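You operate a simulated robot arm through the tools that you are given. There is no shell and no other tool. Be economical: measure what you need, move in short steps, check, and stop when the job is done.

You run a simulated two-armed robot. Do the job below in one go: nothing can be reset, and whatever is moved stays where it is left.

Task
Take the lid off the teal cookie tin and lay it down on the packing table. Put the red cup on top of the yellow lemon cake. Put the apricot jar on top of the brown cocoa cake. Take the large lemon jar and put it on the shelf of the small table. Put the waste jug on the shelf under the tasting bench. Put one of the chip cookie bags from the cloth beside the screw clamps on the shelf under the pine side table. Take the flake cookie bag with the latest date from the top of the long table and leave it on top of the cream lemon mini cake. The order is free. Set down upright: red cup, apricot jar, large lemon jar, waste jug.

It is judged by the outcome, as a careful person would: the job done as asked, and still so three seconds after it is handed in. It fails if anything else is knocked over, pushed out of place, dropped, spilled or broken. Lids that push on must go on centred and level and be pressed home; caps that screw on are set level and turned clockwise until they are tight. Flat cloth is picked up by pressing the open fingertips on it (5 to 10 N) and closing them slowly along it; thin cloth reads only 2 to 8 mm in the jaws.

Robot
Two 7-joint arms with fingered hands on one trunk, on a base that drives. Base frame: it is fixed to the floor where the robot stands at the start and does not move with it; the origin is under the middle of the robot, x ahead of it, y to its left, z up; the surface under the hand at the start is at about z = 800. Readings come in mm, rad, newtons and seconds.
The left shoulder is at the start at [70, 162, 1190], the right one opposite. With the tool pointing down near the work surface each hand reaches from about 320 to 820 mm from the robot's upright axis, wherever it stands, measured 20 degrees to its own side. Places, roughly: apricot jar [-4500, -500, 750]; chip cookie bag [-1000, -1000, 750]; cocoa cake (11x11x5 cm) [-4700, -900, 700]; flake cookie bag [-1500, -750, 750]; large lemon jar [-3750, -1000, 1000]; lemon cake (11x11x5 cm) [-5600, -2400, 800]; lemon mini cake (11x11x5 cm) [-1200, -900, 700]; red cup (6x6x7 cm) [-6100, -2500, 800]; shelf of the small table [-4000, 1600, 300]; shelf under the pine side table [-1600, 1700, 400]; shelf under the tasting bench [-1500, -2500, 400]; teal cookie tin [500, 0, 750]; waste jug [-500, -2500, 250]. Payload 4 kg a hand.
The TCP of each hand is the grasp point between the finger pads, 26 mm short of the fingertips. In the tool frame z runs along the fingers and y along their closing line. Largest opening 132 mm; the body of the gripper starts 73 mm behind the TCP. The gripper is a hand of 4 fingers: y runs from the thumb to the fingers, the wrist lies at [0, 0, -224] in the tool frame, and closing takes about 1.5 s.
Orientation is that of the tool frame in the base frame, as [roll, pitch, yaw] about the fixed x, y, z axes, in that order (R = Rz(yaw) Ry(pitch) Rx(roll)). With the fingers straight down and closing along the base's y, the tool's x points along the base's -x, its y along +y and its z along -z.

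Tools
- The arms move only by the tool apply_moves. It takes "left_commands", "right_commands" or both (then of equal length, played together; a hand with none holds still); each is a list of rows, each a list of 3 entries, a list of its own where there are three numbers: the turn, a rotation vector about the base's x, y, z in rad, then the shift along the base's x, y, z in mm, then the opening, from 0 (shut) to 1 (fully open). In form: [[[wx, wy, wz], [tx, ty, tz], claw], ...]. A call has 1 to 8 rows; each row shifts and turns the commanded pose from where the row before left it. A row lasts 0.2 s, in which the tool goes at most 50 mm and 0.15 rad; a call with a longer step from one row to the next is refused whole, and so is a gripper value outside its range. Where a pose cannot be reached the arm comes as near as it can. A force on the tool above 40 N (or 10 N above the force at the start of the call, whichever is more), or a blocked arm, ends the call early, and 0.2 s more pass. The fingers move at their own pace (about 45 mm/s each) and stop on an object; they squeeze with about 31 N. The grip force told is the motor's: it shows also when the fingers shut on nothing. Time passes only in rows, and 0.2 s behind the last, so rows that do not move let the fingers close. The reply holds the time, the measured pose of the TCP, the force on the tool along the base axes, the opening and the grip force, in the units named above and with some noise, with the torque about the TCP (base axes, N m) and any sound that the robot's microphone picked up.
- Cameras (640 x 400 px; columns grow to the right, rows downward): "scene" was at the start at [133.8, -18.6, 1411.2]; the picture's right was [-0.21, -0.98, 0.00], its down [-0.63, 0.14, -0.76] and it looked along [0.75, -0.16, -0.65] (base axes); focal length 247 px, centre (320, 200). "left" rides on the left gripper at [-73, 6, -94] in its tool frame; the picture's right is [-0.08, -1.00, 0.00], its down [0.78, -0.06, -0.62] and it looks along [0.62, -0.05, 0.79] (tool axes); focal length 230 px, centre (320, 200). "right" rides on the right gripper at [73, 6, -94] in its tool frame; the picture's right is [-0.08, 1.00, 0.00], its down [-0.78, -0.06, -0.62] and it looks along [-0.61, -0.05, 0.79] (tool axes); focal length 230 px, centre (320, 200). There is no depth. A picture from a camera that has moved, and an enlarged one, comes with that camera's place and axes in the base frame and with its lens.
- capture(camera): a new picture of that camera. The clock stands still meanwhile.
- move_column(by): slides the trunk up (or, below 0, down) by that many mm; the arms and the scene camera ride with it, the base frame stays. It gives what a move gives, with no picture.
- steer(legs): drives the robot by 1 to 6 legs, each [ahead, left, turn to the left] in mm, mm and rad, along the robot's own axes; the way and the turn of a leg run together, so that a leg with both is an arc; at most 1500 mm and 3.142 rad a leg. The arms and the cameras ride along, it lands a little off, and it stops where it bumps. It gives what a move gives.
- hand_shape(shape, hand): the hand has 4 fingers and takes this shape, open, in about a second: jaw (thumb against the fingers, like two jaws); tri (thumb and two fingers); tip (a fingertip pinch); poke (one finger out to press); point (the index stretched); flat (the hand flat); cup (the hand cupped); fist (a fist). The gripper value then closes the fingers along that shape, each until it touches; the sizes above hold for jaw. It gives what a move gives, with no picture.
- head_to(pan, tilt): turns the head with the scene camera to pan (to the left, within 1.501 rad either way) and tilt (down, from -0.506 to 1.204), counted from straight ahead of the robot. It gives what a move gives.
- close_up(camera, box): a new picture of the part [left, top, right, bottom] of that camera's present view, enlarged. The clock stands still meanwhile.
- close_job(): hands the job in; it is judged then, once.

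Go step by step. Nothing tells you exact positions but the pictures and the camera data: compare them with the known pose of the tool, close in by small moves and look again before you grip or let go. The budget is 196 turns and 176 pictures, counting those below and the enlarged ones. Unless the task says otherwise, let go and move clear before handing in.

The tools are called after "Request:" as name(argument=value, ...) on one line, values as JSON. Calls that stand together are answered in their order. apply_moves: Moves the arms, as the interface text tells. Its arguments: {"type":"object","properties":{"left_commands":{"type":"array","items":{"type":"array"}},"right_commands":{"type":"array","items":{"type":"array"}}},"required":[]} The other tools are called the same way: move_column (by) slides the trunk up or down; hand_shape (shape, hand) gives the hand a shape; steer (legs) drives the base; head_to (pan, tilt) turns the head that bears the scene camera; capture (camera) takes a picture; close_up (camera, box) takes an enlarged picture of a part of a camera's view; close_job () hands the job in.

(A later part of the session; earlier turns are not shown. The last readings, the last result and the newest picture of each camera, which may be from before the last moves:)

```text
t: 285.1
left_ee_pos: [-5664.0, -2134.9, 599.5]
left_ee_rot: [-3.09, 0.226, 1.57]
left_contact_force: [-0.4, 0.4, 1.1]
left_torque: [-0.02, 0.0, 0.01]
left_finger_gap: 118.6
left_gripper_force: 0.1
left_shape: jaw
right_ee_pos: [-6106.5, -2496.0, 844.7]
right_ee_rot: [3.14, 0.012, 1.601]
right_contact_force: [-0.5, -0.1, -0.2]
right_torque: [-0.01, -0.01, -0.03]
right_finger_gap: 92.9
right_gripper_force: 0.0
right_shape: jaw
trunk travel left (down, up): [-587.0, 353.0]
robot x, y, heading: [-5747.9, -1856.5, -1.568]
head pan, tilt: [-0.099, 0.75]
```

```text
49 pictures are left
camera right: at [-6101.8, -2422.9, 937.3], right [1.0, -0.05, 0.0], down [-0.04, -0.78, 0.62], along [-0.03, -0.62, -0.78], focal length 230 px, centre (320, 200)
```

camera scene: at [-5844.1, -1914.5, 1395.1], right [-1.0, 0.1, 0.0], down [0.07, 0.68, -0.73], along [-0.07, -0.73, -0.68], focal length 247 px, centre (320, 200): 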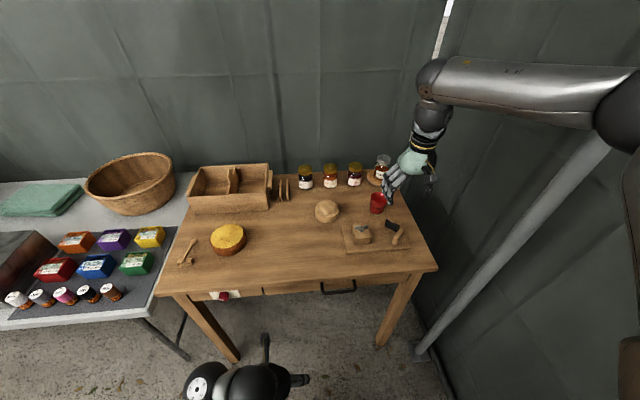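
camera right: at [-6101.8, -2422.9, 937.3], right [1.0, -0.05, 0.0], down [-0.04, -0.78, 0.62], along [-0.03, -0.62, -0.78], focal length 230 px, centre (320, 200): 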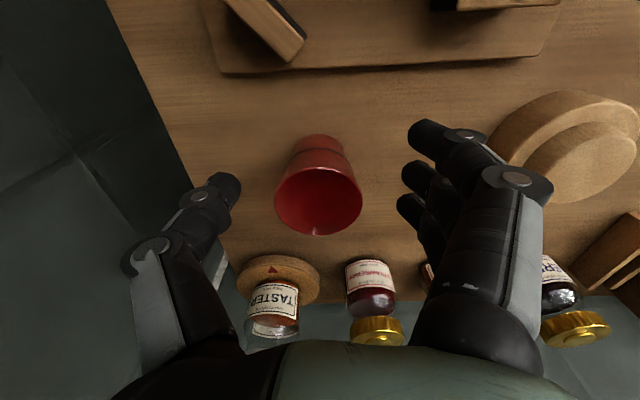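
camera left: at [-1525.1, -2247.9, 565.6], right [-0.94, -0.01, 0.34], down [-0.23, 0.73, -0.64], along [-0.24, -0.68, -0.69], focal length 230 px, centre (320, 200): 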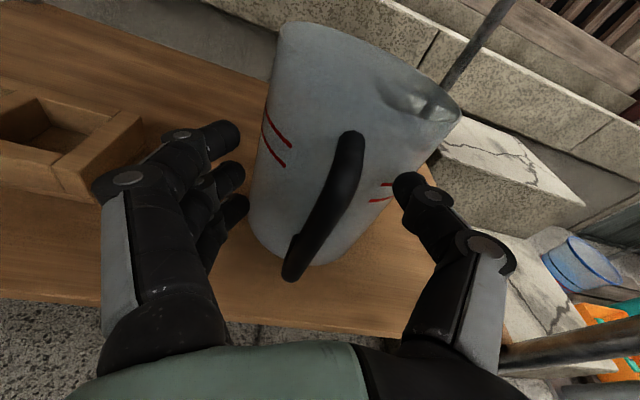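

The cup is centred in the grip. I lower 16 mm more and close.

Request:
move_column(by=-16)

Request:
apply_moves(right_commands=[[[0, 0, 0], [0, 0, 0], 0.5], [[0, 0, 0], [0, 0, 0], 0.3], [[0, 0, 0], [0, 0, 0], 0.1], [[0, 0, 0], [0, 0, 0], 0], [[0, 0, 0], [0, 0, 0], 0], [[0, 0, 0], [0, 0, 0], 0]])

Request:
move_column(by=110)

Request:
capture(camera="right")

```text
t: 285.7
left_ee_pos: [-5664.0, -2133.5, 584.0]
left_ee_rot: [-3.09, 0.226, 1.567]
left_contact_force: [0.2, 0.2, -0.5]
left_torque: [0.0, -0.02, 0.0]
left_finger_gap: 118.4
left_gripper_force: 0.0
left_shape: jaw
right_ee_pos: [-6106.3, -2495.3, 827.0]
right_ee_rot: [3.14, 0.012, 1.602]
right_contact_force: [0.5, 0.4, 0.2]
right_torque: [-0.03, 0.02, 0.01]
right_finger_gap: 92.6
right_gripper_force: 0.1
right_shape: jaw
trunk travel left (down, up): [-571.0, 369.0]
robot x, y, heading: [-5746.2, -1856.0, -1.567]
head pan, tilt: [-0.099, 0.75]
```

```text
t: 287.1
left_ee_pos: [-5663.9, -2133.9, 583.7]
left_ee_rot: [-3.09, 0.227, 1.569]
left_contact_force: [-0.5, -0.2, -0.3]
left_torque: [0.02, 0.03, 0.0]
left_finger_gap: 118.3
left_gripper_force: 0.1
left_shape: jaw
right_ee_pos: [-6106.5, -2496.2, 828.6]
right_ee_rot: [3.14, 0.008, 1.603]
right_contact_force: [0.1, -0.1, -0.4]
right_torque: [0.02, -0.01, 0.01]
right_finger_gap: 29.9
right_gripper_force: 11.3
right_shape: jaw
trunk travel left (down, up): [-571.0, 369.0]
robot x, y, heading: [-5744.7, -1856.7, -1.57]
head pan, tilt: [-0.099, 0.75]
```

```text
t: 288.6
left_ee_pos: [-5663.3, -2133.3, 693.5]
left_ee_rot: [-3.093, 0.228, 1.568]
left_contact_force: [-0.5, 0.6, 0.0]
left_torque: [0.02, 0.0, 0.03]
left_finger_gap: 118.5
left_gripper_force: 0.0
left_shape: jaw
right_ee_pos: [-6105.5, -2496.5, 937.4]
right_ee_rot: [3.14, 0.01, 1.601]
right_contact_force: [0.9, -0.2, -0.1]
right_torque: [0.02, -0.01, 0.04]
right_finger_gap: 2.5
right_gripper_force: 30.9
right_shape: jaw
trunk travel left (down, up): [-681.0, 259.0]
robot x, y, heading: [-5745.3, -1857.3, -1.573]
head pan, tilt: [-0.099, 0.75]
```

```text
48 pictures are left
camera right: at [-6102.0, -2423.2, 1030.9], right [1.0, -0.05, 0.0], down [-0.04, -0.78, 0.62], along [-0.03, -0.62, -0.78], focal length 230 px, centre (320, 200)
```

right: 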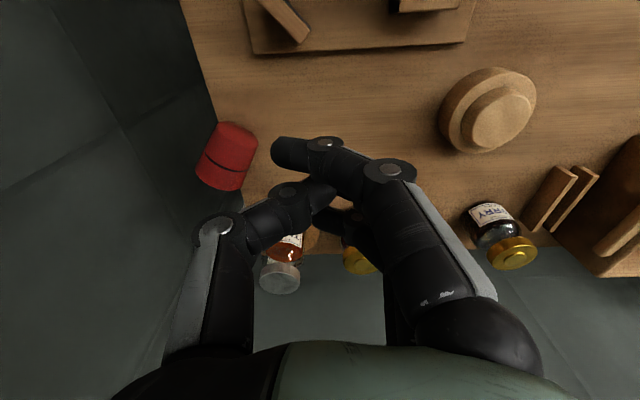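

The cup slipped out and was knocked toward the table's right end. I check with the scene camera how it sits.

Request:
close_up(camera="scene", box=[310, 120, 470, 260])

```text
2.86 times, centred on (390, 190) of scene
camera zoom: at [-5754.3, -1990.4, 1419.0], right [-1.0, 0.1, 0.0], down [0.07, 0.68, -0.73], along [-0.07, -0.73, -0.68], focal length 705 px, centre (120, 229)
```

zoom: 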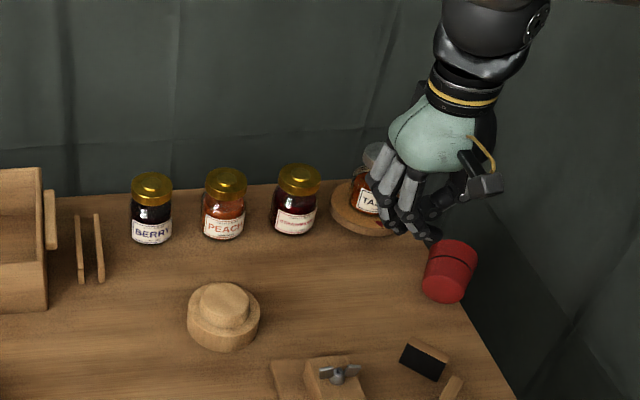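

The cup (about 45 mm wide) lies on its side near the table's right end, [-6206, -2535]. Plan: pick it from above, lay it at the clear front edge with its mouth facing me, then grip it along its axis with a level hand and turn it upright. First reposition and turn the hand across the cup.

Request:
apply_moves(right_commands=[[[0, 0, 0], [0, 10, 10], 0.5], [[0, 0, -0.147], [0, 10, 10], 0.5], [[0, 0, -0.147], [0, 0, 0], 0.5], [[0, 0, -0.147], [0, 0, 0], 0.5], [[0, 0, -0.147], [0, 0, 0], 0.5]])

Request:
steer(legs=[[28, -110, 0]])

Request:
capture(camera="right")

```text
t: 289.8
left_ee_pos: [-5664.5, -2133.7, 694.1]
left_ee_rot: [-3.091, 0.227, 1.57]
left_contact_force: [-0.4, -0.1, 0.7]
left_torque: [0.01, -0.01, 0.01]
left_finger_gap: 118.5
left_gripper_force: 0.0
left_shape: jaw
right_ee_pos: [-6106.3, -2476.8, 958.2]
right_ee_rot: [3.139, 0.008, 1.01]
right_contact_force: [1.0, -0.8, 0.1]
right_torque: [0.02, 0.02, 0.02]
right_finger_gap: 65.0
right_gripper_force: 0.1
right_shape: jaw
trunk travel left (down, up): [-681.0, 259.0]
robot x, y, heading: [-5745.6, -1860.6, -1.566]
head pan, tilt: [-0.099, 0.75]
```

```text
t: 290.9
left_ee_pos: [-5771.4, -2162.2, 693.5]
left_ee_rot: [-3.092, 0.227, 1.57]
left_contact_force: [1.3, 0.4, -0.2]
left_torque: [-0.01, -0.05, 0.03]
left_finger_gap: 118.8
left_gripper_force: 0.1
left_shape: jaw
right_ee_pos: [-6212.2, -2505.0, 958.2]
right_ee_rot: [3.14, 0.011, 1.016]
right_contact_force: [-0.3, 0.3, -0.2]
right_torque: [0.02, 0.02, -0.02]
right_finger_gap: 65.5
right_gripper_force: 0.1
right_shape: jaw
trunk travel left (down, up): [-681.0, 259.0]
robot x, y, heading: [-5854.7, -1886.7, -1.565]
head pan, tilt: [-0.099, 0.75]
```

```text
46 pictures are left
camera right: at [-6167.5, -2445.6, 1051.6], right [0.81, -0.59, 0.0], down [-0.46, -0.63, 0.62], along [-0.37, -0.5, -0.78], focal length 230 px, centre (320, 200)
```

right: 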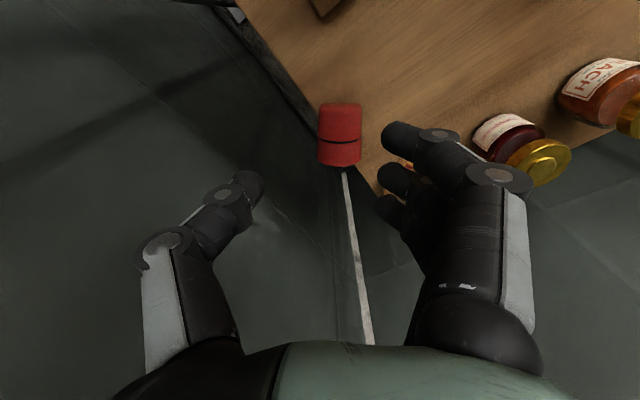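

The cup lies with its axis along the hand's direction, centre ≈ [-6211, -2541], partly at the table's end edge. I centre over it and lower with the trunk.

Request:
apply_moves(right_commands=[[[0, 0, 0], [0, -10, -20], 0.6], [[0, 0, 0], [0, -14, -20], 0.6], [[0, 0, 0], [1, -12, 0], 0.6], [[0, 0, 0], [0, 0, 0], 0.6]])

Request:
move_column(by=-55)

Request:
capture(camera="right")

```text
t: 291.9
left_ee_pos: [-5772.2, -2161.7, 693.5]
left_ee_rot: [-3.093, 0.228, 1.572]
left_contact_force: [0.7, -0.5, 0.1]
left_torque: [0.0, -0.01, 0.01]
left_finger_gap: 118.6
left_gripper_force: 0.1
left_shape: jaw
right_ee_pos: [-6215.2, -2524.8, 921.6]
right_ee_rot: [3.136, 0.009, 1.014]
right_contact_force: [0.5, 0.5, 0.5]
right_torque: [0.01, 0.01, 0.01]
right_finger_gap: 78.5
right_gripper_force: 0.0
right_shape: jaw
right hand out of reach, approached as far as the arm can: row 2, 3
trunk travel left (down, up): [-681.0, 259.0]
robot x, y, heading: [-5853.5, -1882.5, -1.569]
head pan, tilt: [-0.099, 0.75]
```

```text
t: 292.9
left_ee_pos: [-5770.9, -2160.3, 638.4]
left_ee_rot: [-3.092, 0.228, 1.572]
left_contact_force: [1.2, 1.3, -1.0]
left_torque: [0.02, -0.02, -0.01]
left_finger_gap: 118.7
left_gripper_force: 0.0
left_shape: jaw
right_ee_pos: [-6215.6, -2524.9, 867.8]
right_ee_rot: [3.137, 0.01, 1.016]
right_contact_force: [0.1, -0.5, 0.0]
right_torque: [-0.04, -0.02, 0.0]
right_finger_gap: 78.6
right_gripper_force: 0.1
right_shape: jaw
trunk travel left (down, up): [-626.0, 314.0]
robot x, y, heading: [-5855.4, -1883.0, -1.572]
head pan, tilt: [-0.099, 0.75]
```

```text
45 pictures are left
camera right: at [-6170.6, -2465.0, 960.5], right [0.81, -0.59, 0.01], down [-0.46, -0.63, 0.63], along [-0.37, -0.51, -0.78], focal length 230 px, centre (320, 200)
```

right: 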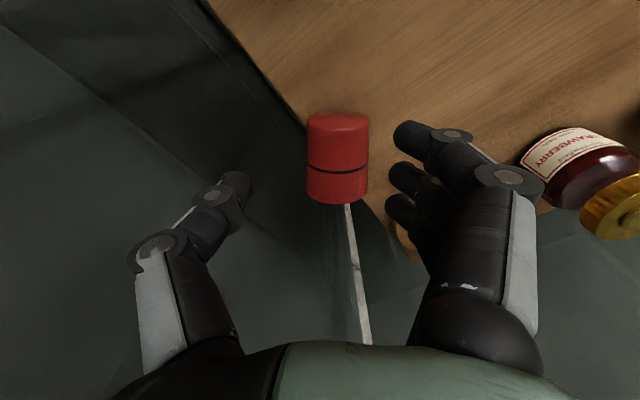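

I need to know which end is open; zooming on the cup.

Request:
close_up(camera="right", box=[290, 95, 390, 215])

```text
3.33 times, centred on (340, 155) of right
camera zoom: at [-6170.6, -2465.0, 960.5], right [0.81, -0.59, 0.01], down [-0.46, -0.63, 0.63], along [-0.37, -0.51, -0.78], focal length 767 px, centre (253, 350)
```

zoom: 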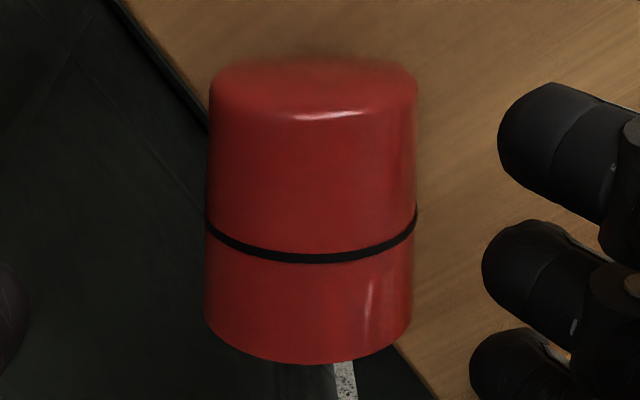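

The base faces me and the mouth points away — ideal: after a top grasp, pitching the hand forward will turn the mouth up. I nudge to centre and lower.

Request:
apply_moves(right_commands=[[[0, 0, 0], [3, -5, 2], 0.6], [[0, 0, 0], [3, -6, 2], 0.6], [[0, 0, 0], [0, 0, 0], 0.6]])

Request:
move_column(by=-48)

Request:
capture(camera="right")

```text
t: 293.7
left_ee_pos: [-5770.6, -2161.0, 639.5]
left_ee_rot: [-3.091, 0.228, 1.57]
left_contact_force: [0.2, 0.1, 0.0]
left_torque: [0.02, 0.03, 0.02]
left_finger_gap: 118.6
left_gripper_force: 0.0
left_shape: jaw
right_ee_pos: [-6211.8, -2524.9, 872.1]
right_ee_rot: [3.135, 0.013, 1.016]
right_contact_force: [0.1, 0.4, -0.1]
right_torque: [0.0, -0.04, 0.02]
right_finger_gap: 78.8
right_gripper_force: 0.0
right_shape: jaw
right hand out of reach, approached as far as the arm can: row 1, 2
trunk travel left (down, up): [-626.0, 314.0]
robot x, y, heading: [-5855.7, -1888.0, -1.565]
head pan, tilt: [-0.099, 0.75]
```

```text
t: 294.6
left_ee_pos: [-5770.4, -2161.9, 591.5]
left_ee_rot: [-3.094, 0.228, 1.571]
left_contact_force: [0.4, 0.6, -0.7]
left_torque: [0.04, -0.03, -0.01]
left_finger_gap: 118.6
left_gripper_force: 0.0
left_shape: jaw
right_ee_pos: [-6211.7, -2525.4, 826.1]
right_ee_rot: [3.135, 0.013, 1.017]
right_contact_force: [0.8, -0.6, -0.7]
right_torque: [-0.02, 0.02, 0.0]
right_finger_gap: 78.5
right_gripper_force: 0.2
right_shape: jaw
trunk travel left (down, up): [-578.0, 362.0]
robot x, y, heading: [-5852.2, -1882.9, -1.566]
head pan, tilt: [-0.099, 0.75]
```

```text
43 pictures are left
camera right: at [-6166.8, -2466.1, 918.8], right [0.81, -0.59, 0.01], down [-0.46, -0.63, 0.63], along [-0.37, -0.51, -0.78], focal length 230 px, centre (320, 200)
```

right: 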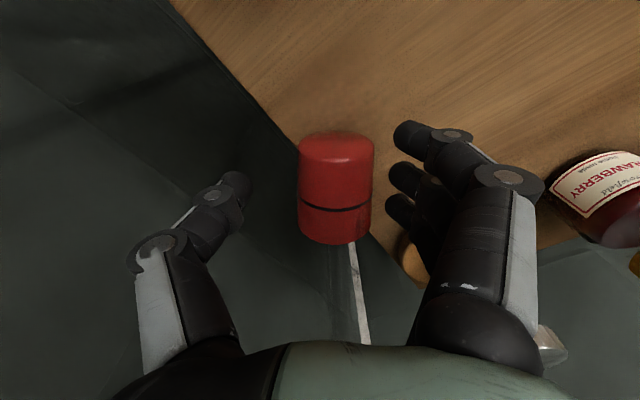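

Nearly right; I shift 10 mm in +x to centre laterally, lower 9 mm and close.

Request:
apply_moves(right_commands=[[[0, 0, 0], [6, 0, 0], 0.6], [[0, 0, 0], [6, -2, 0], 0.6], [[0, 0, 0], [0, 0, 0], 0.6]])

Request:
move_column(by=-9)

Request:
apply_moves(right_commands=[[[0, 0, 0], [0, 0, 0], 0.4], [[0, 0, 0], [0, 0, 0], 0.2], [[0, 0, 0], [0, 0, 0], 0], [[0, 0, 0], [0, 0, 0], 0], [[0, 0, 0], [0, 0, 0], 0]])

Request:
capture(camera="right")

```text
t: 295.4
left_ee_pos: [-5770.7, -2161.4, 591.5]
left_ee_rot: [-3.093, 0.225, 1.572]
left_contact_force: [-0.3, -0.2, -0.7]
left_torque: [0.0, 0.03, -0.01]
left_finger_gap: 118.5
left_gripper_force: 0.1
left_shape: jaw
right_ee_pos: [-6200.7, -2523.9, 825.8]
right_ee_rot: [3.134, 0.014, 1.017]
right_contact_force: [0.4, -0.2, 0.3]
right_torque: [0.03, 0.0, 0.02]
right_finger_gap: 78.6
right_gripper_force: 0.1
right_shape: jaw
right hand out of reach, approached as far as the arm can: row 2
trunk travel left (down, up): [-578.0, 362.0]
robot x, y, heading: [-5851.1, -1885.0, -1.572]
head pan, tilt: [-0.099, 0.75]
```

```text
t: 296.0
left_ee_pos: [-5770.3, -2161.7, 581.2]
left_ee_rot: [-3.092, 0.227, 1.572]
left_contact_force: [-0.7, 0.5, 0.6]
left_torque: [0.0, -0.03, 0.01]
left_finger_gap: 118.6
left_gripper_force: 0.1
left_shape: jaw
right_ee_pos: [-6200.1, -2523.7, 817.7]
right_ee_rot: [3.132, 0.016, 1.016]
right_contact_force: [-0.6, -0.3, 0.3]
right_torque: [0.01, 0.0, -0.01]
right_finger_gap: 78.6
right_gripper_force: 0.1
right_shape: jaw
trunk travel left (down, up): [-569.0, 371.0]
robot x, y, heading: [-5853.8, -1884.4, -1.567]
head pan, tilt: [-0.099, 0.75]
```

```text
t: 297.2
left_ee_pos: [-5771.3, -2160.6, 582.4]
left_ee_rot: [-3.092, 0.228, 1.571]
left_contact_force: [0.0, 0.1, -0.7]
left_torque: [0.02, 0.0, 0.0]
left_finger_gap: 118.4
left_gripper_force: 0.0
left_shape: jaw
right_ee_pos: [-6200.8, -2524.6, 817.4]
right_ee_rot: [3.133, 0.018, 1.015]
right_contact_force: [-0.4, -0.1, 1.3]
right_torque: [-0.03, 0.0, 0.0]
right_finger_gap: 25.5
right_gripper_force: 10.0
right_shape: jaw
trunk travel left (down, up): [-569.0, 371.0]
robot x, y, heading: [-5856.1, -1885.1, -1.57]
head pan, tilt: [-0.099, 0.75]
```

```text
42 pictures are left
camera right: at [-6155.9, -2464.5, 910.5], right [0.81, -0.59, 0.01], down [-0.47, -0.62, 0.63], along [-0.36, -0.51, -0.78], focal length 230 px, centre (320, 200)
```

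right: 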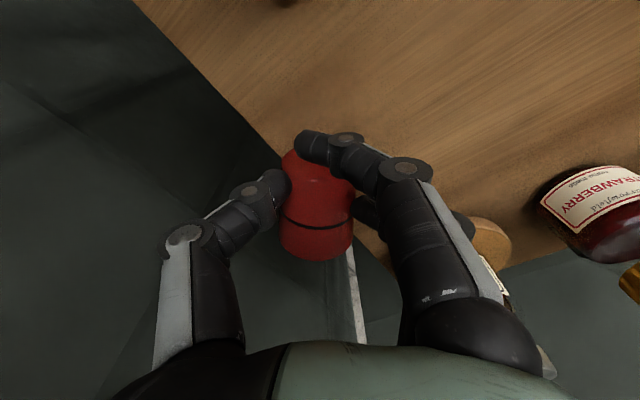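

The cup is between thumb and fingers. I let the fingers settle, then lift slightly and watch the gap.

Request:
apply_moves(right_commands=[[[0, 0, 0], [0, 0, 0], 0], [[0, 0, 0], [0, 0, 0], 0], [[0, 0, 0], [0, 0, 4], 0], [[0, 0, 0], [0, 0, 6], 0], [[0, 0, 0], [0, 0, 8], 0]])

Request:
capture(camera="right")

```text
t: 298.4
left_ee_pos: [-5771.7, -2161.4, 580.9]
left_ee_rot: [-3.094, 0.226, 1.57]
left_contact_force: [1.1, 0.5, 0.7]
left_torque: [0.01, -0.02, 0.01]
left_finger_gap: 118.6
left_gripper_force: 0.0
left_shape: jaw
right_ee_pos: [-6200.7, -2524.1, 836.5]
right_ee_rot: [3.134, 0.015, 1.016]
right_contact_force: [1.6, -0.6, 0.5]
right_torque: [-0.03, -0.01, 0.02]
right_finger_gap: 21.3
right_gripper_force: 30.8
right_shape: jaw
trunk travel left (down, up): [-569.0, 371.0]
robot x, y, heading: [-5851.1, -1884.7, -1.565]
head pan, tilt: [-0.099, 0.75]
```

```text
41 pictures are left
camera right: at [-6156.0, -2463.8, 928.9], right [0.81, -0.59, 0.01], down [-0.47, -0.62, 0.63], along [-0.36, -0.51, -0.78], focal length 230 px, centre (320, 200)
```

right: 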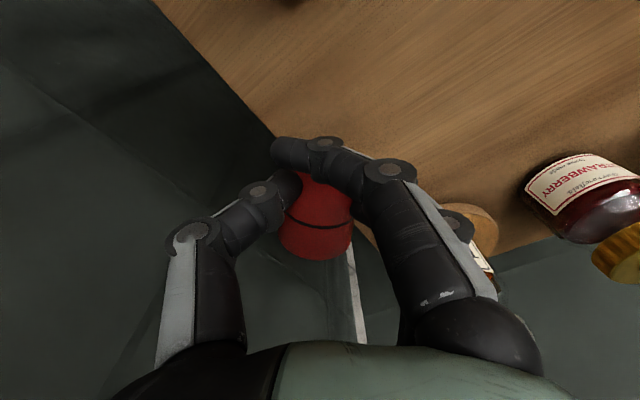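

It is lifted but pinched at its base end, so it might slip. I bring it inward over the table at once, staying low.

Request:
apply_moves(right_commands=[[[0, 0, 0], [15, 10, 3], 0], [[0, 0, 0], [25, 10, 3], 0], [[0, 0, 0], [30, 10, 0], 0], [[0, 0, 0], [30, 10, 0], 0], [[0, 0, 0], [20, 5, 0], 0], [[0, 0, 0], [0, 0, 0], 0]])

Request:
capture(camera="right")

```text
t: 299.8
left_ee_pos: [-5770.9, -2163.0, 581.8]
left_ee_rot: [-3.093, 0.227, 1.57]
left_contact_force: [0.5, -0.2, -0.5]
left_torque: [0.02, -0.03, 0.01]
left_finger_gap: 118.6
left_gripper_force: 0.1
left_shape: jaw
right_ee_pos: [-6086.5, -2473.7, 841.4]
right_ee_rot: [3.128, 0.015, 1.016]
right_contact_force: [0.9, 0.0, -0.1]
right_torque: [0.0, -0.02, 0.02]
right_finger_gap: 21.5
right_gripper_force: 30.9
right_shape: jaw
right hand out of reach, approached as far as the arm can: row 5
trunk travel left (down, up): [-569.0, 371.0]
robot x, y, heading: [-5850.9, -1883.1, -1.567]
head pan, tilt: [-0.099, 0.75]
```

```text
40 pictures are left
camera right: at [-6040.9, -2413.2, 934.8], right [0.81, -0.59, 0.01], down [-0.47, -0.62, 0.63], along [-0.36, -0.51, -0.78], focal length 230 px, centre (320, 200)
```

right: 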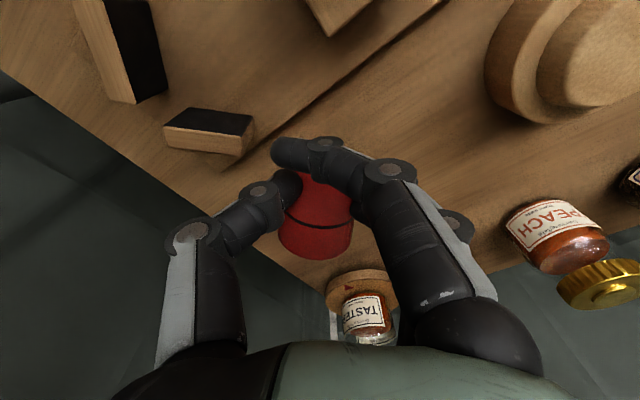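

Held firmly and over the table. I raise it well clear with the trunk, then pitch the hand forward to bring the mouth up.

Request:
move_column(by=140)

Request:
apply_moves(right_commands=[[[-0.122, 0.083, 0], [5, 15, 0], 0], [[-0.122, 0.083, 0], [5, 15, 0], 0], [[-0.122, 0.083, 0], [5, 15, 0], 0], [[-0.122, 0.083, 0], [5, 15, 0], 0], [[-0.122, 0.083, 0], [5, 10, 0], 0], [[-0.122, 0.083, 0], [5, 10, 0], 0], [[-0.122, 0.083, 0], [0, 0, 0], 0], [[-0.122, 0.083, 0], [0, 0, 0], 0]])

Request:
capture(camera="scene")

```text
t: 301.5
left_ee_pos: [-5770.4, -2162.2, 721.5]
left_ee_rot: [-3.093, 0.226, 1.572]
left_contact_force: [0.6, 0.2, 0.4]
left_torque: [-0.01, -0.02, 0.03]
left_finger_gap: 118.6
left_gripper_force: 0.1
left_shape: jaw
right_ee_pos: [-6085.3, -2473.2, 981.7]
right_ee_rot: [3.13, 0.015, 1.016]
right_contact_force: [0.3, 0.1, -0.1]
right_torque: [-0.01, 0.0, 0.0]
right_finger_gap: 21.4
right_gripper_force: 31.1
right_shape: jaw
trunk travel left (down, up): [-709.0, 231.0]
robot x, y, heading: [-5854.8, -1887.0, -1.573]
head pan, tilt: [-0.099, 0.75]
```

```text
t: 303.3
left_ee_pos: [-5771.9, -2161.8, 720.9]
left_ee_rot: [-3.092, 0.225, 1.572]
left_contact_force: [0.2, -1.2, -0.2]
left_torque: [0.01, 0.02, 0.01]
left_finger_gap: 118.6
left_gripper_force: 0.1
left_shape: jaw
right_ee_pos: [-6240.7, -2484.5, 982.7]
right_ee_rot: [-3.058, 1.187, 1.088]
right_contact_force: [-0.4, -0.8, -0.3]
right_torque: [-0.02, 0.0, 0.01]
right_finger_gap: 10.2
right_gripper_force: 31.4
right_shape: jaw
right hand out of reach, approached as far as the arm can: row 4, 5, 6, 7, 8
trunk travel left (down, up): [-709.0, 231.0]
robot x, y, heading: [-5854.6, -1882.5, -1.57]
head pan, tilt: [-0.099, 0.75]
```

```text
39 pictures are left
camera scene: at [-5862.6, -2020.7, 1446.9], right [-1.0, 0.1, 0.0], down [0.07, 0.68, -0.73], along [-0.07, -0.73, -0.68], focal length 247 px, centre (320, 200)
```

scene: 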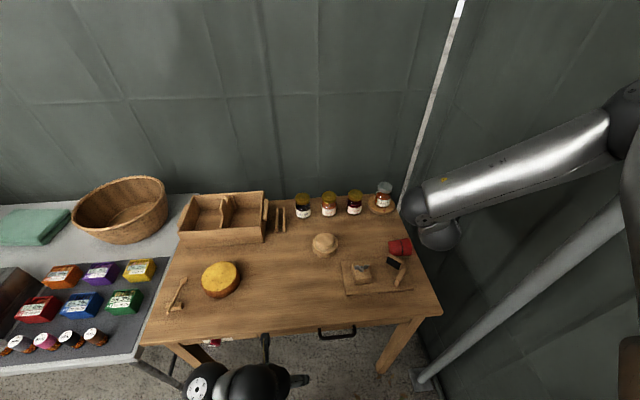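

The cup slipped out again and lies on the table beside the board. Let me look closely.

Request:
close_up(camera="scene", box=[350, 215, 430, 285])

```text
5.71 times, centred on (390, 250) of scene
camera zoom: at [-5862.6, -2020.7, 1446.9], right [-1.0, 0.1, 0.0], down [0.07, 0.68, -0.73], along [-0.07, -0.73, -0.68], focal length 1410 px, centre (-80, -86)
```

zoom: 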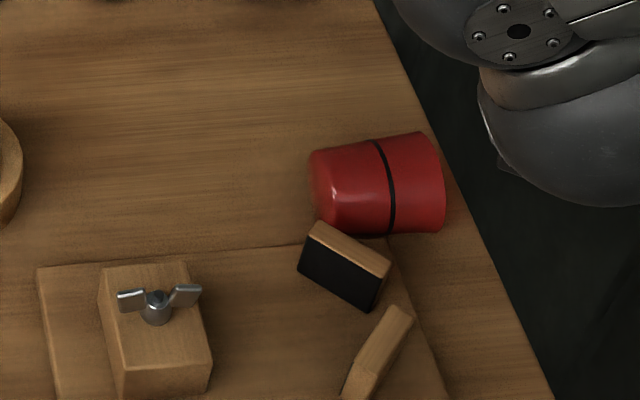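

The cup (74 mm long, ~50 wide) lies with its mouth toward -x at [-6160, -2461]. I'll regrip it properly centred: restore the hand to vertical and turn it so it closes across the cup.

Request:
apply_moves(right_commands=[[[0.122, -0.083, 0], [15, 10, 0], 0.3], [[0.122, -0.083, 0], [15, 10, 0], 0.5], [[0.122, -0.083, 0], [15, 10, 0], 0.6], [[0.122, -0.083, 0], [15, 10, 0], 0.6], [[0.122, -0.083, 0], [15, 10, 0], 0.6], [[0.122, -0.083, 0], [10, 10, 0], 0.6], [[0.122, -0.083, 0], [0, 0, 0], 0.6], [[0.122, -0.083, 0], [0, 0, 0], 0.6]])

Request:
apply_moves(right_commands=[[[0, 0, -0.14], [0, 0, 0], 0.6], [[0, 0, -0.14], [0, 0, 0], 0.6], [[0, 0, -0.14], [0, 0, 0], 0.6], [[0, 0, -0.14], [0, 0, 0], 0.6], [[0, 0, -0.14], [0, 0, 0], 0.6], [[0, 0, -0.14], [0, 0, 0], 0.6], [[0, 0, -0.14], [0, 0, 0], 0.6]])

```text
t: 305.1
left_ee_pos: [-5771.2, -2161.5, 722.1]
left_ee_rot: [-3.092, 0.228, 1.57]
left_contact_force: [1.0, -0.4, 0.4]
left_torque: [-0.02, -0.02, 0.03]
left_finger_gap: 118.6
left_gripper_force: 0.0
left_shape: jaw
right_ee_pos: [-6155.1, -2424.5, 983.5]
right_ee_rot: [3.128, 0.014, 1.015]
right_contact_force: [0.0, 0.4, -0.7]
right_torque: [0.02, -0.01, -0.03]
right_finger_gap: 78.4
right_gripper_force: 0.1
right_shape: jaw
trunk travel left (down, up): [-709.0, 231.0]
robot x, y, heading: [-5852.0, -1884.7, -1.568]
head pan, tilt: [-0.099, 0.75]
```

```text
t: 306.7
left_ee_pos: [-5770.0, -2162.6, 721.6]
left_ee_rot: [-3.092, 0.229, 1.572]
left_contact_force: [-0.2, -0.1, 0.6]
left_torque: [-0.01, -0.01, -0.02]
left_finger_gap: 118.5
left_gripper_force: 0.0
left_shape: jaw
right_ee_pos: [-6154.3, -2422.5, 985.8]
right_ee_rot: [3.129, 0.015, 0.033]
right_contact_force: [0.5, 0.3, 0.2]
right_torque: [0.0, 0.0, 0.0]
right_finger_gap: 78.3
right_gripper_force: 0.0
right_shape: jaw
trunk travel left (down, up): [-709.0, 231.0]
robot x, y, heading: [-5854.5, -1883.5, -1.57]
head pan, tilt: [-0.099, 0.75]
```

Orientation reached. I move over the cup and look down.

Request:
apply_moves(right_commands=[[[0, 0, 0], [-3, -13, -20], 0.7], [[0, 0, 0], [-3, -13, -20], 0.7], [[0, 0, 0], [-3, -13, -20], 0.7], [[0, 0, 0], [0, 0, 0], 0.7]])

Request:
move_column(by=-45)

Request:
capture(camera="right")

```text
t: 307.7
left_ee_pos: [-5771.3, -2162.0, 720.9]
left_ee_rot: [-3.093, 0.228, 1.57]
left_contact_force: [0.2, 0.5, -0.8]
left_torque: [0.02, -0.03, -0.02]
left_finger_gap: 118.7
left_gripper_force: 0.1
left_shape: jaw
right_ee_pos: [-6160.9, -2460.6, 924.0]
right_ee_rot: [3.127, 0.017, 0.036]
right_contact_force: [0.0, -0.5, 0.0]
right_torque: [0.02, -0.02, 0.01]
right_finger_gap: 91.8
right_gripper_force: 0.2
right_shape: jaw
trunk travel left (down, up): [-709.0, 231.0]
robot x, y, heading: [-5852.7, -1883.7, -1.569]
head pan, tilt: [-0.099, 0.75]
```

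```text
t: 308.5
left_ee_pos: [-5771.3, -2161.5, 677.1]
left_ee_rot: [-3.092, 0.227, 1.57]
left_contact_force: [0.1, 0.0, 0.5]
left_torque: [0.0, 0.02, 0.0]
left_finger_gap: 118.6
left_gripper_force: 0.1
left_shape: jaw
right_ee_pos: [-6162.6, -2460.9, 878.1]
right_ee_rot: [3.129, 0.014, 0.037]
right_contact_force: [1.0, 0.3, 0.4]
right_torque: [0.01, -0.01, 0.03]
right_finger_gap: 91.9
right_gripper_force: 0.0
right_shape: jaw
trunk travel left (down, up): [-664.0, 276.0]
robot x, y, heading: [-5851.0, -1883.3, -1.569]
head pan, tilt: [-0.099, 0.75]
```

```text
37 pictures are left
camera right: at [-6085.8, -2464.2, 970.6], right [-0.04, -1.0, 0.01], down [-0.78, 0.04, 0.63], along [-0.63, 0.01, -0.78], focal length 230 px, centre (320, 200)
```

right: 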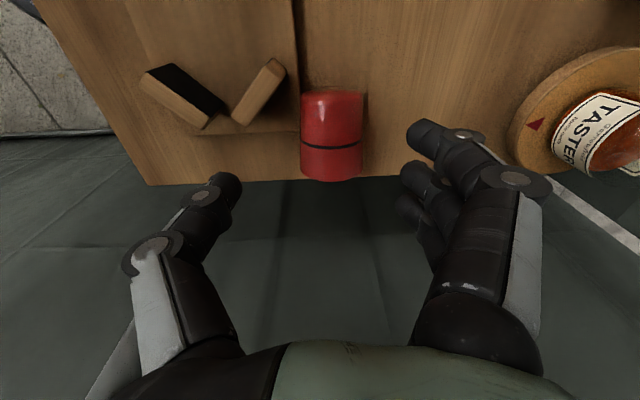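

Cup centre is at [-6155, -2473]. I correct by 12 mm and go down over it.

Request:
apply_moves(right_commands=[[[0, 0, 0], [3, -6, 0], 0.7], [[0, 0, 0], [3, -6, 0], 0.7], [[0, 0, 0], [0, 0, 0], 0.7]])

Request:
move_column(by=-56)

Request:
apply_moves(right_commands=[[[0, 0, 0], [0, 0, -4], 0.7], [[0, 0, 0], [0, 0, -4], 0.7], [[0, 0, 0], [0, 0, -4], 0.7], [[0, 0, 0], [0, 0, 0], 0.7]])

Request:
capture(camera="right")

```text
t: 309.3
left_ee_pos: [-5771.0, -2161.8, 676.1]
left_ee_rot: [-3.094, 0.226, 1.571]
left_contact_force: [-0.3, -0.4, -0.5]
left_torque: [-0.01, -0.03, -0.01]
left_finger_gap: 118.4
left_gripper_force: 0.0
left_shape: jaw
right_ee_pos: [-6155.1, -2473.5, 878.2]
right_ee_rot: [3.131, 0.016, 0.037]
right_contact_force: [-0.1, 0.0, 0.4]
right_torque: [0.02, -0.02, 0.04]
right_finger_gap: 92.0
right_gripper_force: 0.0
right_shape: jaw
trunk travel left (down, up): [-664.0, 276.0]
robot x, y, heading: [-5856.3, -1883.2, -1.57]
head pan, tilt: [-0.099, 0.75]
```

```text
t: 310.3
left_ee_pos: [-5770.9, -2160.7, 621.3]
left_ee_rot: [-3.092, 0.229, 1.571]
left_contact_force: [-0.4, 0.3, 1.3]
left_torque: [0.02, 0.02, -0.01]
left_finger_gap: 118.7
left_gripper_force: 0.1
left_shape: jaw
right_ee_pos: [-6155.7, -2473.9, 822.2]
right_ee_rot: [3.13, 0.016, 0.037]
right_contact_force: [0.1, 0.2, 0.2]
right_torque: [0.01, 0.0, -0.01]
right_finger_gap: 92.0
right_gripper_force: 0.0
right_shape: jaw
trunk travel left (down, up): [-608.0, 332.0]
robot x, y, heading: [-5850.6, -1886.9, -1.567]
head pan, tilt: [-0.099, 0.75]
```

```text
t: 311.3
left_ee_pos: [-5770.5, -2161.7, 620.2]
left_ee_rot: [-3.093, 0.227, 1.571]
left_contact_force: [-0.3, 0.1, 0.8]
left_torque: [-0.02, 0.0, 0.03]
left_finger_gap: 118.6
left_gripper_force: 0.2
left_shape: jaw
right_ee_pos: [-6155.8, -2473.9, 810.0]
right_ee_rot: [3.128, 0.016, 0.036]
right_contact_force: [0.0, -0.4, 0.3]
right_torque: [-0.04, -0.02, -0.01]
right_finger_gap: 91.9
right_gripper_force: 0.1
right_shape: jaw
trunk travel left (down, up): [-608.0, 332.0]
robot x, y, heading: [-5853.0, -1883.5, -1.565]
head pan, tilt: [-0.099, 0.75]
```

```text
36 pictures are left
camera right: at [-6080.5, -2476.2, 903.0], right [-0.04, -1.0, 0.01], down [-0.78, 0.04, 0.63], along [-0.63, 0.01, -0.78], focal length 230 px, centre (320, 200)
```

right: 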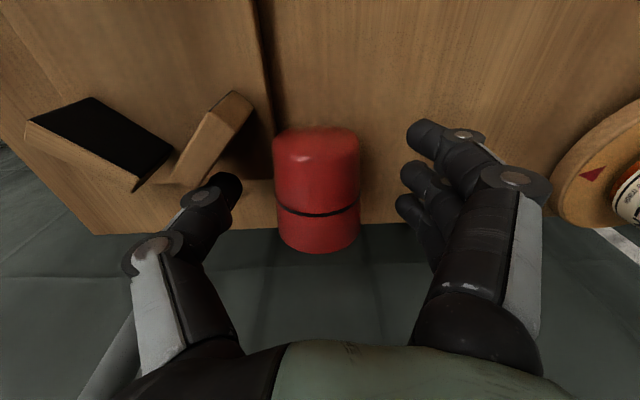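

Table is a bit lower than assumed. I go down 8 more, shift slightly to the mouth side, and close.

Request:
apply_moves(right_commands=[[[0, 0, 0], [-4, 0, -4], 0.7], [[0, 0, 0], [-4, 0, -3], 0.7], [[0, 0, 0], [0, 0, -2], 0.6], [[0, 0, 0], [0, 0, 0], 0.4], [[0, 0, 0], [0, 0, 0], 0.2], [[0, 0, 0], [0, 0, 0], 0], [[0, 0, 0], [0, 0, 0], 0], [[0, 0, 0], [0, 0, 0], 0]])

Request:
capture(camera="right")

```text
t: 313.1
left_ee_pos: [-5770.5, -2161.4, 622.2]
left_ee_rot: [-3.092, 0.227, 1.571]
left_contact_force: [-0.1, -0.3, 0.5]
left_torque: [-0.04, -0.01, -0.02]
left_finger_gap: 118.5
left_gripper_force: 0.0
left_shape: jaw
right_ee_pos: [-6165.5, -2473.6, 800.7]
right_ee_rot: [3.129, 0.015, 0.035]
right_contact_force: [0.1, 0.8, -0.8]
right_torque: [-0.04, -0.04, 0.0]
right_finger_gap: 43.1
right_gripper_force: 30.6
right_shape: jaw
trunk travel left (down, up): [-608.0, 332.0]
robot x, y, heading: [-5852.2, -1884.9, -1.569]
head pan, tilt: [-0.099, 0.75]
```

```text
35 pictures are left
camera right: at [-6088.8, -2476.0, 894.4], right [-0.04, -1.0, 0.01], down [-0.78, 0.04, 0.63], along [-0.63, 0.02, -0.78], focal length 230 px, centre (320, 200)
```

right: 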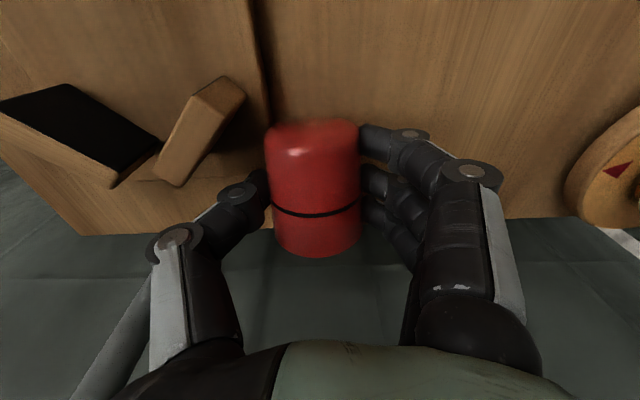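

A proper equatorial grip now (gap 43, 31 N). I lift with the trunk and turn the hand back so the mouth points away.

Request:
move_column(by=170)

Request:
apply_moves(right_commands=[[[0, 0, 0.14], [5, 5, 0], 0], [[0, 0, 0.14], [5, 5, 0], 0], [[0, 0, 0.14], [5, 5, 0], 0], [[0, 0, 0.14], [5, 5, 0], 0], [[0, 0, 0.14], [5, 5, 0], 0], [[0, 0, 0.14], [5, 5, 0], 0], [[0, 0, 0.14], [5, 5, 0], 0], [[0, 0, 0.14], [5, 5, 0], 0]])

Request:
apply_moves(right_commands=[[[0, 0, 0.14], [0, 0, 0], 0], [[0, 0, 0.14], [0, 0, 0], 0], [[0, 0, 0.14], [0, 0, 0], 0], [[-0.145, 0, 0], [0, 0, 0], 0], [[-0.145, 0, 0], [0, 0, 0], 0], [[-0.145, 0, 0], [0, 0, 0], 0], [[-0.145, 0, 0], [0, 0, 0], 0], [[-0.145, 0, 0], [0, 0, 0], 0]])

Request:
capture(camera="scene")

```text
t: 315.0
left_ee_pos: [-5771.0, -2162.1, 791.3]
left_ee_rot: [-3.092, 0.227, 1.57]
left_contact_force: [-0.3, -0.5, -0.1]
left_torque: [0.03, 0.0, -0.01]
left_finger_gap: 118.3
left_gripper_force: 0.0
left_shape: jaw
right_ee_pos: [-6165.1, -2473.8, 972.4]
right_ee_rot: [3.128, 0.016, 0.037]
right_contact_force: [1.0, -0.6, 0.2]
right_torque: [0.01, 0.02, 0.0]
right_finger_gap: 43.1
right_gripper_force: 30.8
right_shape: jaw
trunk travel left (down, up): [-778.0, 162.0]
robot x, y, heading: [-5854.4, -1887.5, -1.571]
head pan, tilt: [-0.099, 0.75]
```

```text
t: 316.8
left_ee_pos: [-5770.6, -2161.3, 790.2]
left_ee_rot: [-3.093, 0.227, 1.57]
left_contact_force: [0.0, -0.2, 0.0]
left_torque: [-0.01, -0.03, 0.03]
left_finger_gap: 118.5
left_gripper_force: 0.0
left_shape: jaw
right_ee_pos: [-6124.7, -2434.1, 972.1]
right_ee_rot: [3.128, 0.018, 1.16]
right_contact_force: [-0.6, -0.6, 0.4]
right_torque: [-0.05, 0.02, -0.01]
right_finger_gap: 43.0
right_gripper_force: 30.6
right_shape: jaw
trunk travel left (down, up): [-778.0, 162.0]
robot x, y, heading: [-5855.6, -1884.1, -1.565]
head pan, tilt: [-0.099, 0.75]
```

```text
t: 318.6
left_ee_pos: [-5771.4, -2161.3, 791.1]
left_ee_rot: [-3.093, 0.227, 1.569]
left_contact_force: [-0.2, -0.2, 1.2]
left_torque: [0.01, -0.01, 0.02]
left_finger_gap: 118.6
left_gripper_force: 0.1
left_shape: jaw
right_ee_pos: [-6124.4, -2433.3, 971.4]
right_ee_rot: [3.131, 0.744, 1.575]
right_contact_force: [-0.7, 0.1, -0.5]
right_torque: [0.01, -0.02, -0.01]
right_finger_gap: 42.8
right_gripper_force: 31.2
right_shape: jaw
trunk travel left (down, up): [-778.0, 162.0]
robot x, y, heading: [-5852.9, -1884.1, -1.573]
head pan, tilt: [-0.099, 0.75]
```

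```text
34 pictures are left
camera scene: at [-5862.8, -2018.1, 1516.1], right [-1.0, 0.1, 0.0], down [0.07, 0.68, -0.73], along [-0.07, -0.73, -0.68], focal length 247 px, centre (320, 200)
```

scene: 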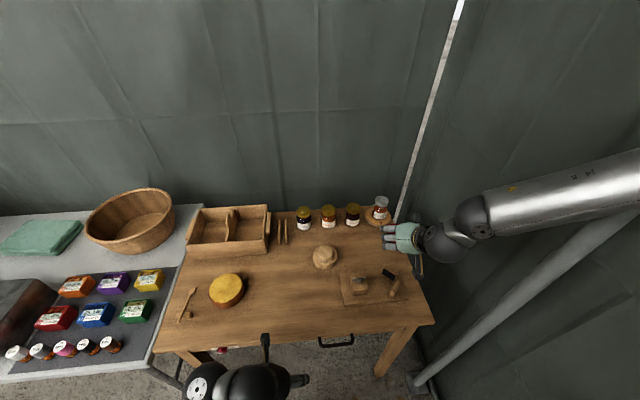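

Still held firmly. I pitch further to bring the cup upright, then slide the base left toward the cake.

Request:
apply_moves(right_commands=[[[-0.145, 0, 0], [0, 0, 0], 0], [[-0.145, 0, 0], [0, 0, 0], 0], [[-0.145, 0, 0], [0, 0, 0], 0], [[-0.145, 0, 0], [0, 0, 0], 0]])

Request:
steer(legs=[[-60, 510, 0]])

Request:
capture(camera="right")

```text
t: 319.6
left_ee_pos: [-5771.2, -2160.3, 792.0]
left_ee_rot: [-3.094, 0.229, 1.571]
left_contact_force: [-0.2, -0.1, -0.1]
left_torque: [-0.01, 0.0, 0.01]
left_finger_gap: 118.8
left_gripper_force: 0.1
left_shape: jaw
right_ee_pos: [-6135.9, -2451.9, 1004.3]
right_ee_rot: [3.141, 1.17, 1.586]
right_contact_force: [-0.7, -0.1, -0.2]
right_torque: [0.03, 0.0, -0.01]
right_finger_gap: 42.3
right_gripper_force: 31.1
right_shape: jaw
right hand out of reach, approached as far as the arm can: row 3, 4
trunk travel left (down, up): [-778.0, 162.0]
robot x, y, heading: [-5858.2, -1886.0, -1.57]
head pan, tilt: [-0.099, 0.75]
```

```text
t: 322.6
left_ee_pos: [-5264.4, -2104.5, 791.5]
left_ee_rot: [-3.094, 0.228, 1.558]
left_contact_force: [0.4, -0.5, 0.2]
left_torque: [0.01, -0.03, 0.01]
left_finger_gap: 118.4
left_gripper_force: 0.1
left_shape: jaw
right_ee_pos: [-5631.5, -2389.4, 1003.7]
right_ee_rot: [3.14, 1.166, 1.569]
right_contact_force: [0.1, -0.2, -0.5]
right_torque: [-0.07, 0.0, -0.03]
right_finger_gap: 42.4
right_gripper_force: 31.1
right_shape: jaw
trunk travel left (down, up): [-778.0, 162.0]
robot x, y, heading: [-5344.2, -1824.6, -1.58]
head pan, tilt: [-0.099, 0.75]
```

```text
33 pictures are left
camera right: at [-5624.3, -2275.7, 974.1], right [1.0, -0.03, 0.07], down [-0.06, 0.26, 0.96], along [-0.05, -0.97, 0.26], focal length 230 px, centre (320, 200)
```

right: 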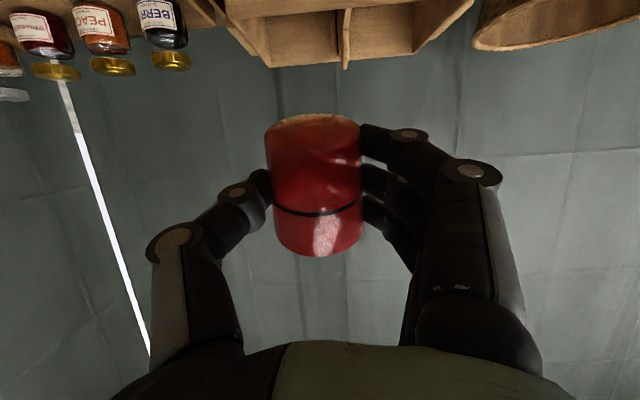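

The cup is upright-ish (leaning ~23° away). I lower the arm a little while pitching further and centre it over the cake.

Request:
apply_moves(right_commands=[[[0, 0, 0], [5, -3, -20], 0], [[-0.13, 0, 0], [5, -3, -20], 0], [[-0.13, 0, 0], [5, -3, -20], 0], [[-0.1, 0, 0], [4, -3, -10], 0], [[0, 0, 0], [0, 0, 0], 0]])

Request:
head_to(pan=-0.45, tilt=0.7)

Request:
close_up(camera="scene", box=[200, 100, 440, 320])

```text
t: 323.8
left_ee_pos: [-5263.8, -2103.8, 790.4]
left_ee_rot: [-3.091, 0.227, 1.556]
left_contact_force: [0.2, -0.6, -0.9]
left_torque: [0.0, 0.01, 0.01]
left_finger_gap: 118.5
left_gripper_force: 0.0
left_shape: jaw
right_ee_pos: [-5645.6, -2435.0, 1047.1]
right_ee_rot: [3.139, 1.331, 1.57]
right_contact_force: [0.2, -0.3, -0.3]
right_torque: [-0.03, 0.01, 0.01]
right_finger_gap: 42.3
right_gripper_force: 31.1
right_shape: jaw
right hand out of reach, approached as far as the arm can: row 1, 2, 3, 4
trunk travel left (down, up): [-778.0, 162.0]
robot x, y, heading: [-5342.8, -1829.2, -1.58]
head pan, tilt: [-0.099, 0.75]
```

```text
t: 324.7
left_ee_pos: [-5264.0, -2105.7, 791.0]
left_ee_rot: [-3.092, 0.226, 1.556]
left_contact_force: [-0.4, 0.5, -0.3]
left_torque: [0.02, -0.01, -0.05]
left_finger_gap: 118.9
left_gripper_force: 0.1
left_shape: jaw
right_ee_pos: [-5646.8, -2434.3, 1044.7]
right_ee_rot: [3.136, 1.329, 1.572]
right_contact_force: [0.5, -0.7, 0.1]
right_torque: [-0.03, 0.0, 0.01]
right_finger_gap: 42.6
right_gripper_force: 31.7
right_shape: jaw
trunk travel left (down, up): [-778.0, 162.0]
robot x, y, heading: [-5343.9, -1829.0, -1.572]
head pan, tilt: [-0.45, 0.7]
```

```text
1.82 times, centred on (320, 210) of scene
camera zoom: at [-5381.3, -1953.9, 1520.3], right [-0.9, 0.44, 0.0], down [0.29, 0.58, -0.76], along [-0.34, -0.69, -0.64], focal length 449 px, centre (320, 182)
```

zoom: 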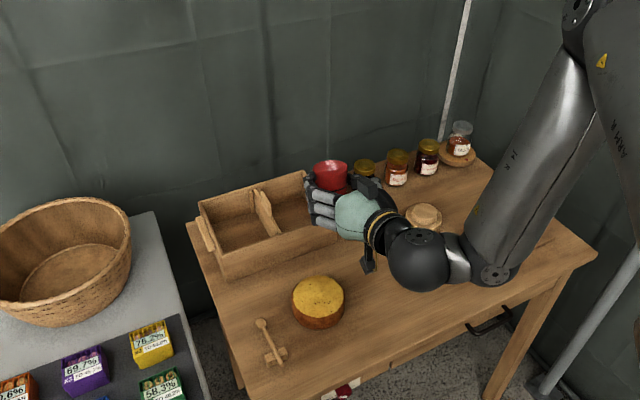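

Now nearly upright. I keep the arm posture and use the base and trunk to bring it over the cake (≈[-5606, -2404], top z≈823).

Request:
steer(legs=[[-30, 40, 0]])

Request:
move_column(by=-150)

Request:
close_up(camera="scene", box=[220, 120, 420, 300])

```text
t: 325.6
left_ee_pos: [-5226.7, -2077.2, 790.3]
left_ee_rot: [-3.095, 0.225, 1.557]
left_contact_force: [-0.9, -0.1, 0.5]
left_torque: [0.0, -0.01, -0.01]
left_finger_gap: 119.0
left_gripper_force: 0.1
left_shape: jaw
right_ee_pos: [-5610.0, -2406.7, 1042.3]
right_ee_rot: [3.132, 1.329, 1.561]
right_contact_force: [0.1, 0.2, -0.1]
right_torque: [-0.01, 0.02, 0.05]
right_finger_gap: 42.3
right_gripper_force: 31.4
right_shape: jaw
trunk travel left (down, up): [-778.0, 162.0]
robot x, y, heading: [-5306.9, -1802.1, -1.58]
head pan, tilt: [-0.45, 0.7]
```

```text
t: 327.4
left_ee_pos: [-5223.3, -2074.0, 641.5]
left_ee_rot: [-3.09, 0.227, 1.556]
left_contact_force: [0.1, -0.5, -0.2]
left_torque: [0.02, 0.01, 0.01]
left_finger_gap: 118.6
left_gripper_force: 0.1
left_shape: jaw
right_ee_pos: [-5608.3, -2403.8, 894.9]
right_ee_rot: [3.139, 1.33, 1.57]
right_contact_force: [0.7, 0.6, -0.7]
right_torque: [0.0, -0.07, -0.01]
right_finger_gap: 42.5
right_gripper_force: 31.6
right_shape: jaw
trunk travel left (down, up): [-628.0, 312.0]
robot x, y, heading: [-5302.8, -1798.0, -1.583]
head pan, tilt: [-0.45, 0.7]
```

```text
2.22 times, centred on (320, 210) of scene
camera zoom: at [-5341.6, -1924.5, 1370.4], right [-0.9, 0.45, 0.0], down [0.29, 0.58, -0.77], along [-0.34, -0.68, -0.64], focal length 548 px, centre (320, 178)
```

zoom: 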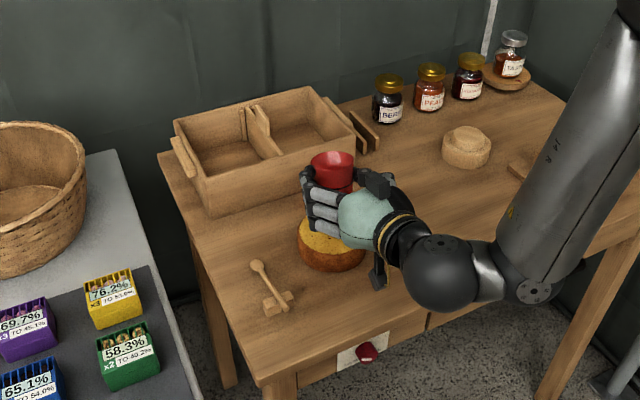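

Cup is right above the cake. I lower by trunk in small steps, watching the force.

Request:
move_column(by=-24)

Request:
move_column(by=-5)

Request:
close_up(camera="scene", box=[260, 150, 380, 260])

```text
t: 328.1
left_ee_pos: [-5223.2, -2076.3, 616.1]
left_ee_rot: [-3.093, 0.227, 1.557]
left_contact_force: [0.3, -0.3, -0.4]
left_torque: [0.01, -0.01, -0.01]
left_finger_gap: 118.3
left_gripper_force: 0.1
left_shape: jaw
right_ee_pos: [-5607.4, -2406.3, 871.5]
right_ee_rot: [3.139, 1.33, 1.571]
right_contact_force: [-0.2, 0.4, 0.1]
right_torque: [-0.01, 0.01, -0.03]
right_finger_gap: 42.4
right_gripper_force: 31.2
right_shape: jaw
trunk travel left (down, up): [-604.0, 336.0]
robot x, y, heading: [-5302.7, -1801.1, -1.585]
head pan, tilt: [-0.45, 0.7]
```

```text
t: 328.6
left_ee_pos: [-5225.7, -2075.9, 611.6]
left_ee_rot: [-3.092, 0.229, 1.555]
left_contact_force: [-0.5, -0.9, 0.2]
left_torque: [0.02, 0.02, 0.01]
left_finger_gap: 118.3
left_gripper_force: 0.0
left_shape: jaw
right_ee_pos: [-5608.3, -2404.3, 866.1]
right_ee_rot: [3.14, 1.329, 1.57]
right_contact_force: [-0.1, 0.6, -0.9]
right_torque: [0.06, 0.01, 0.01]
right_finger_gap: 42.4
right_gripper_force: 31.1
right_shape: jaw
trunk travel left (down, up): [-599.0, 341.0]
robot x, y, heading: [-5304.9, -1798.6, -1.584]
head pan, tilt: [-0.45, 0.7]
```

```text
3.64 times, centred on (320, 205) of scene
camera zoom: at [-5341.7, -1924.5, 1341.3], right [-0.9, 0.45, 0.0], down [0.29, 0.58, -0.76], along [-0.34, -0.68, -0.64], focal length 897 px, centre (320, 182)
```

zoom: 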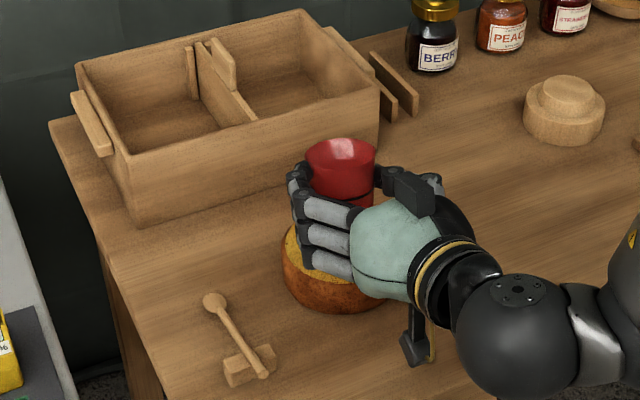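

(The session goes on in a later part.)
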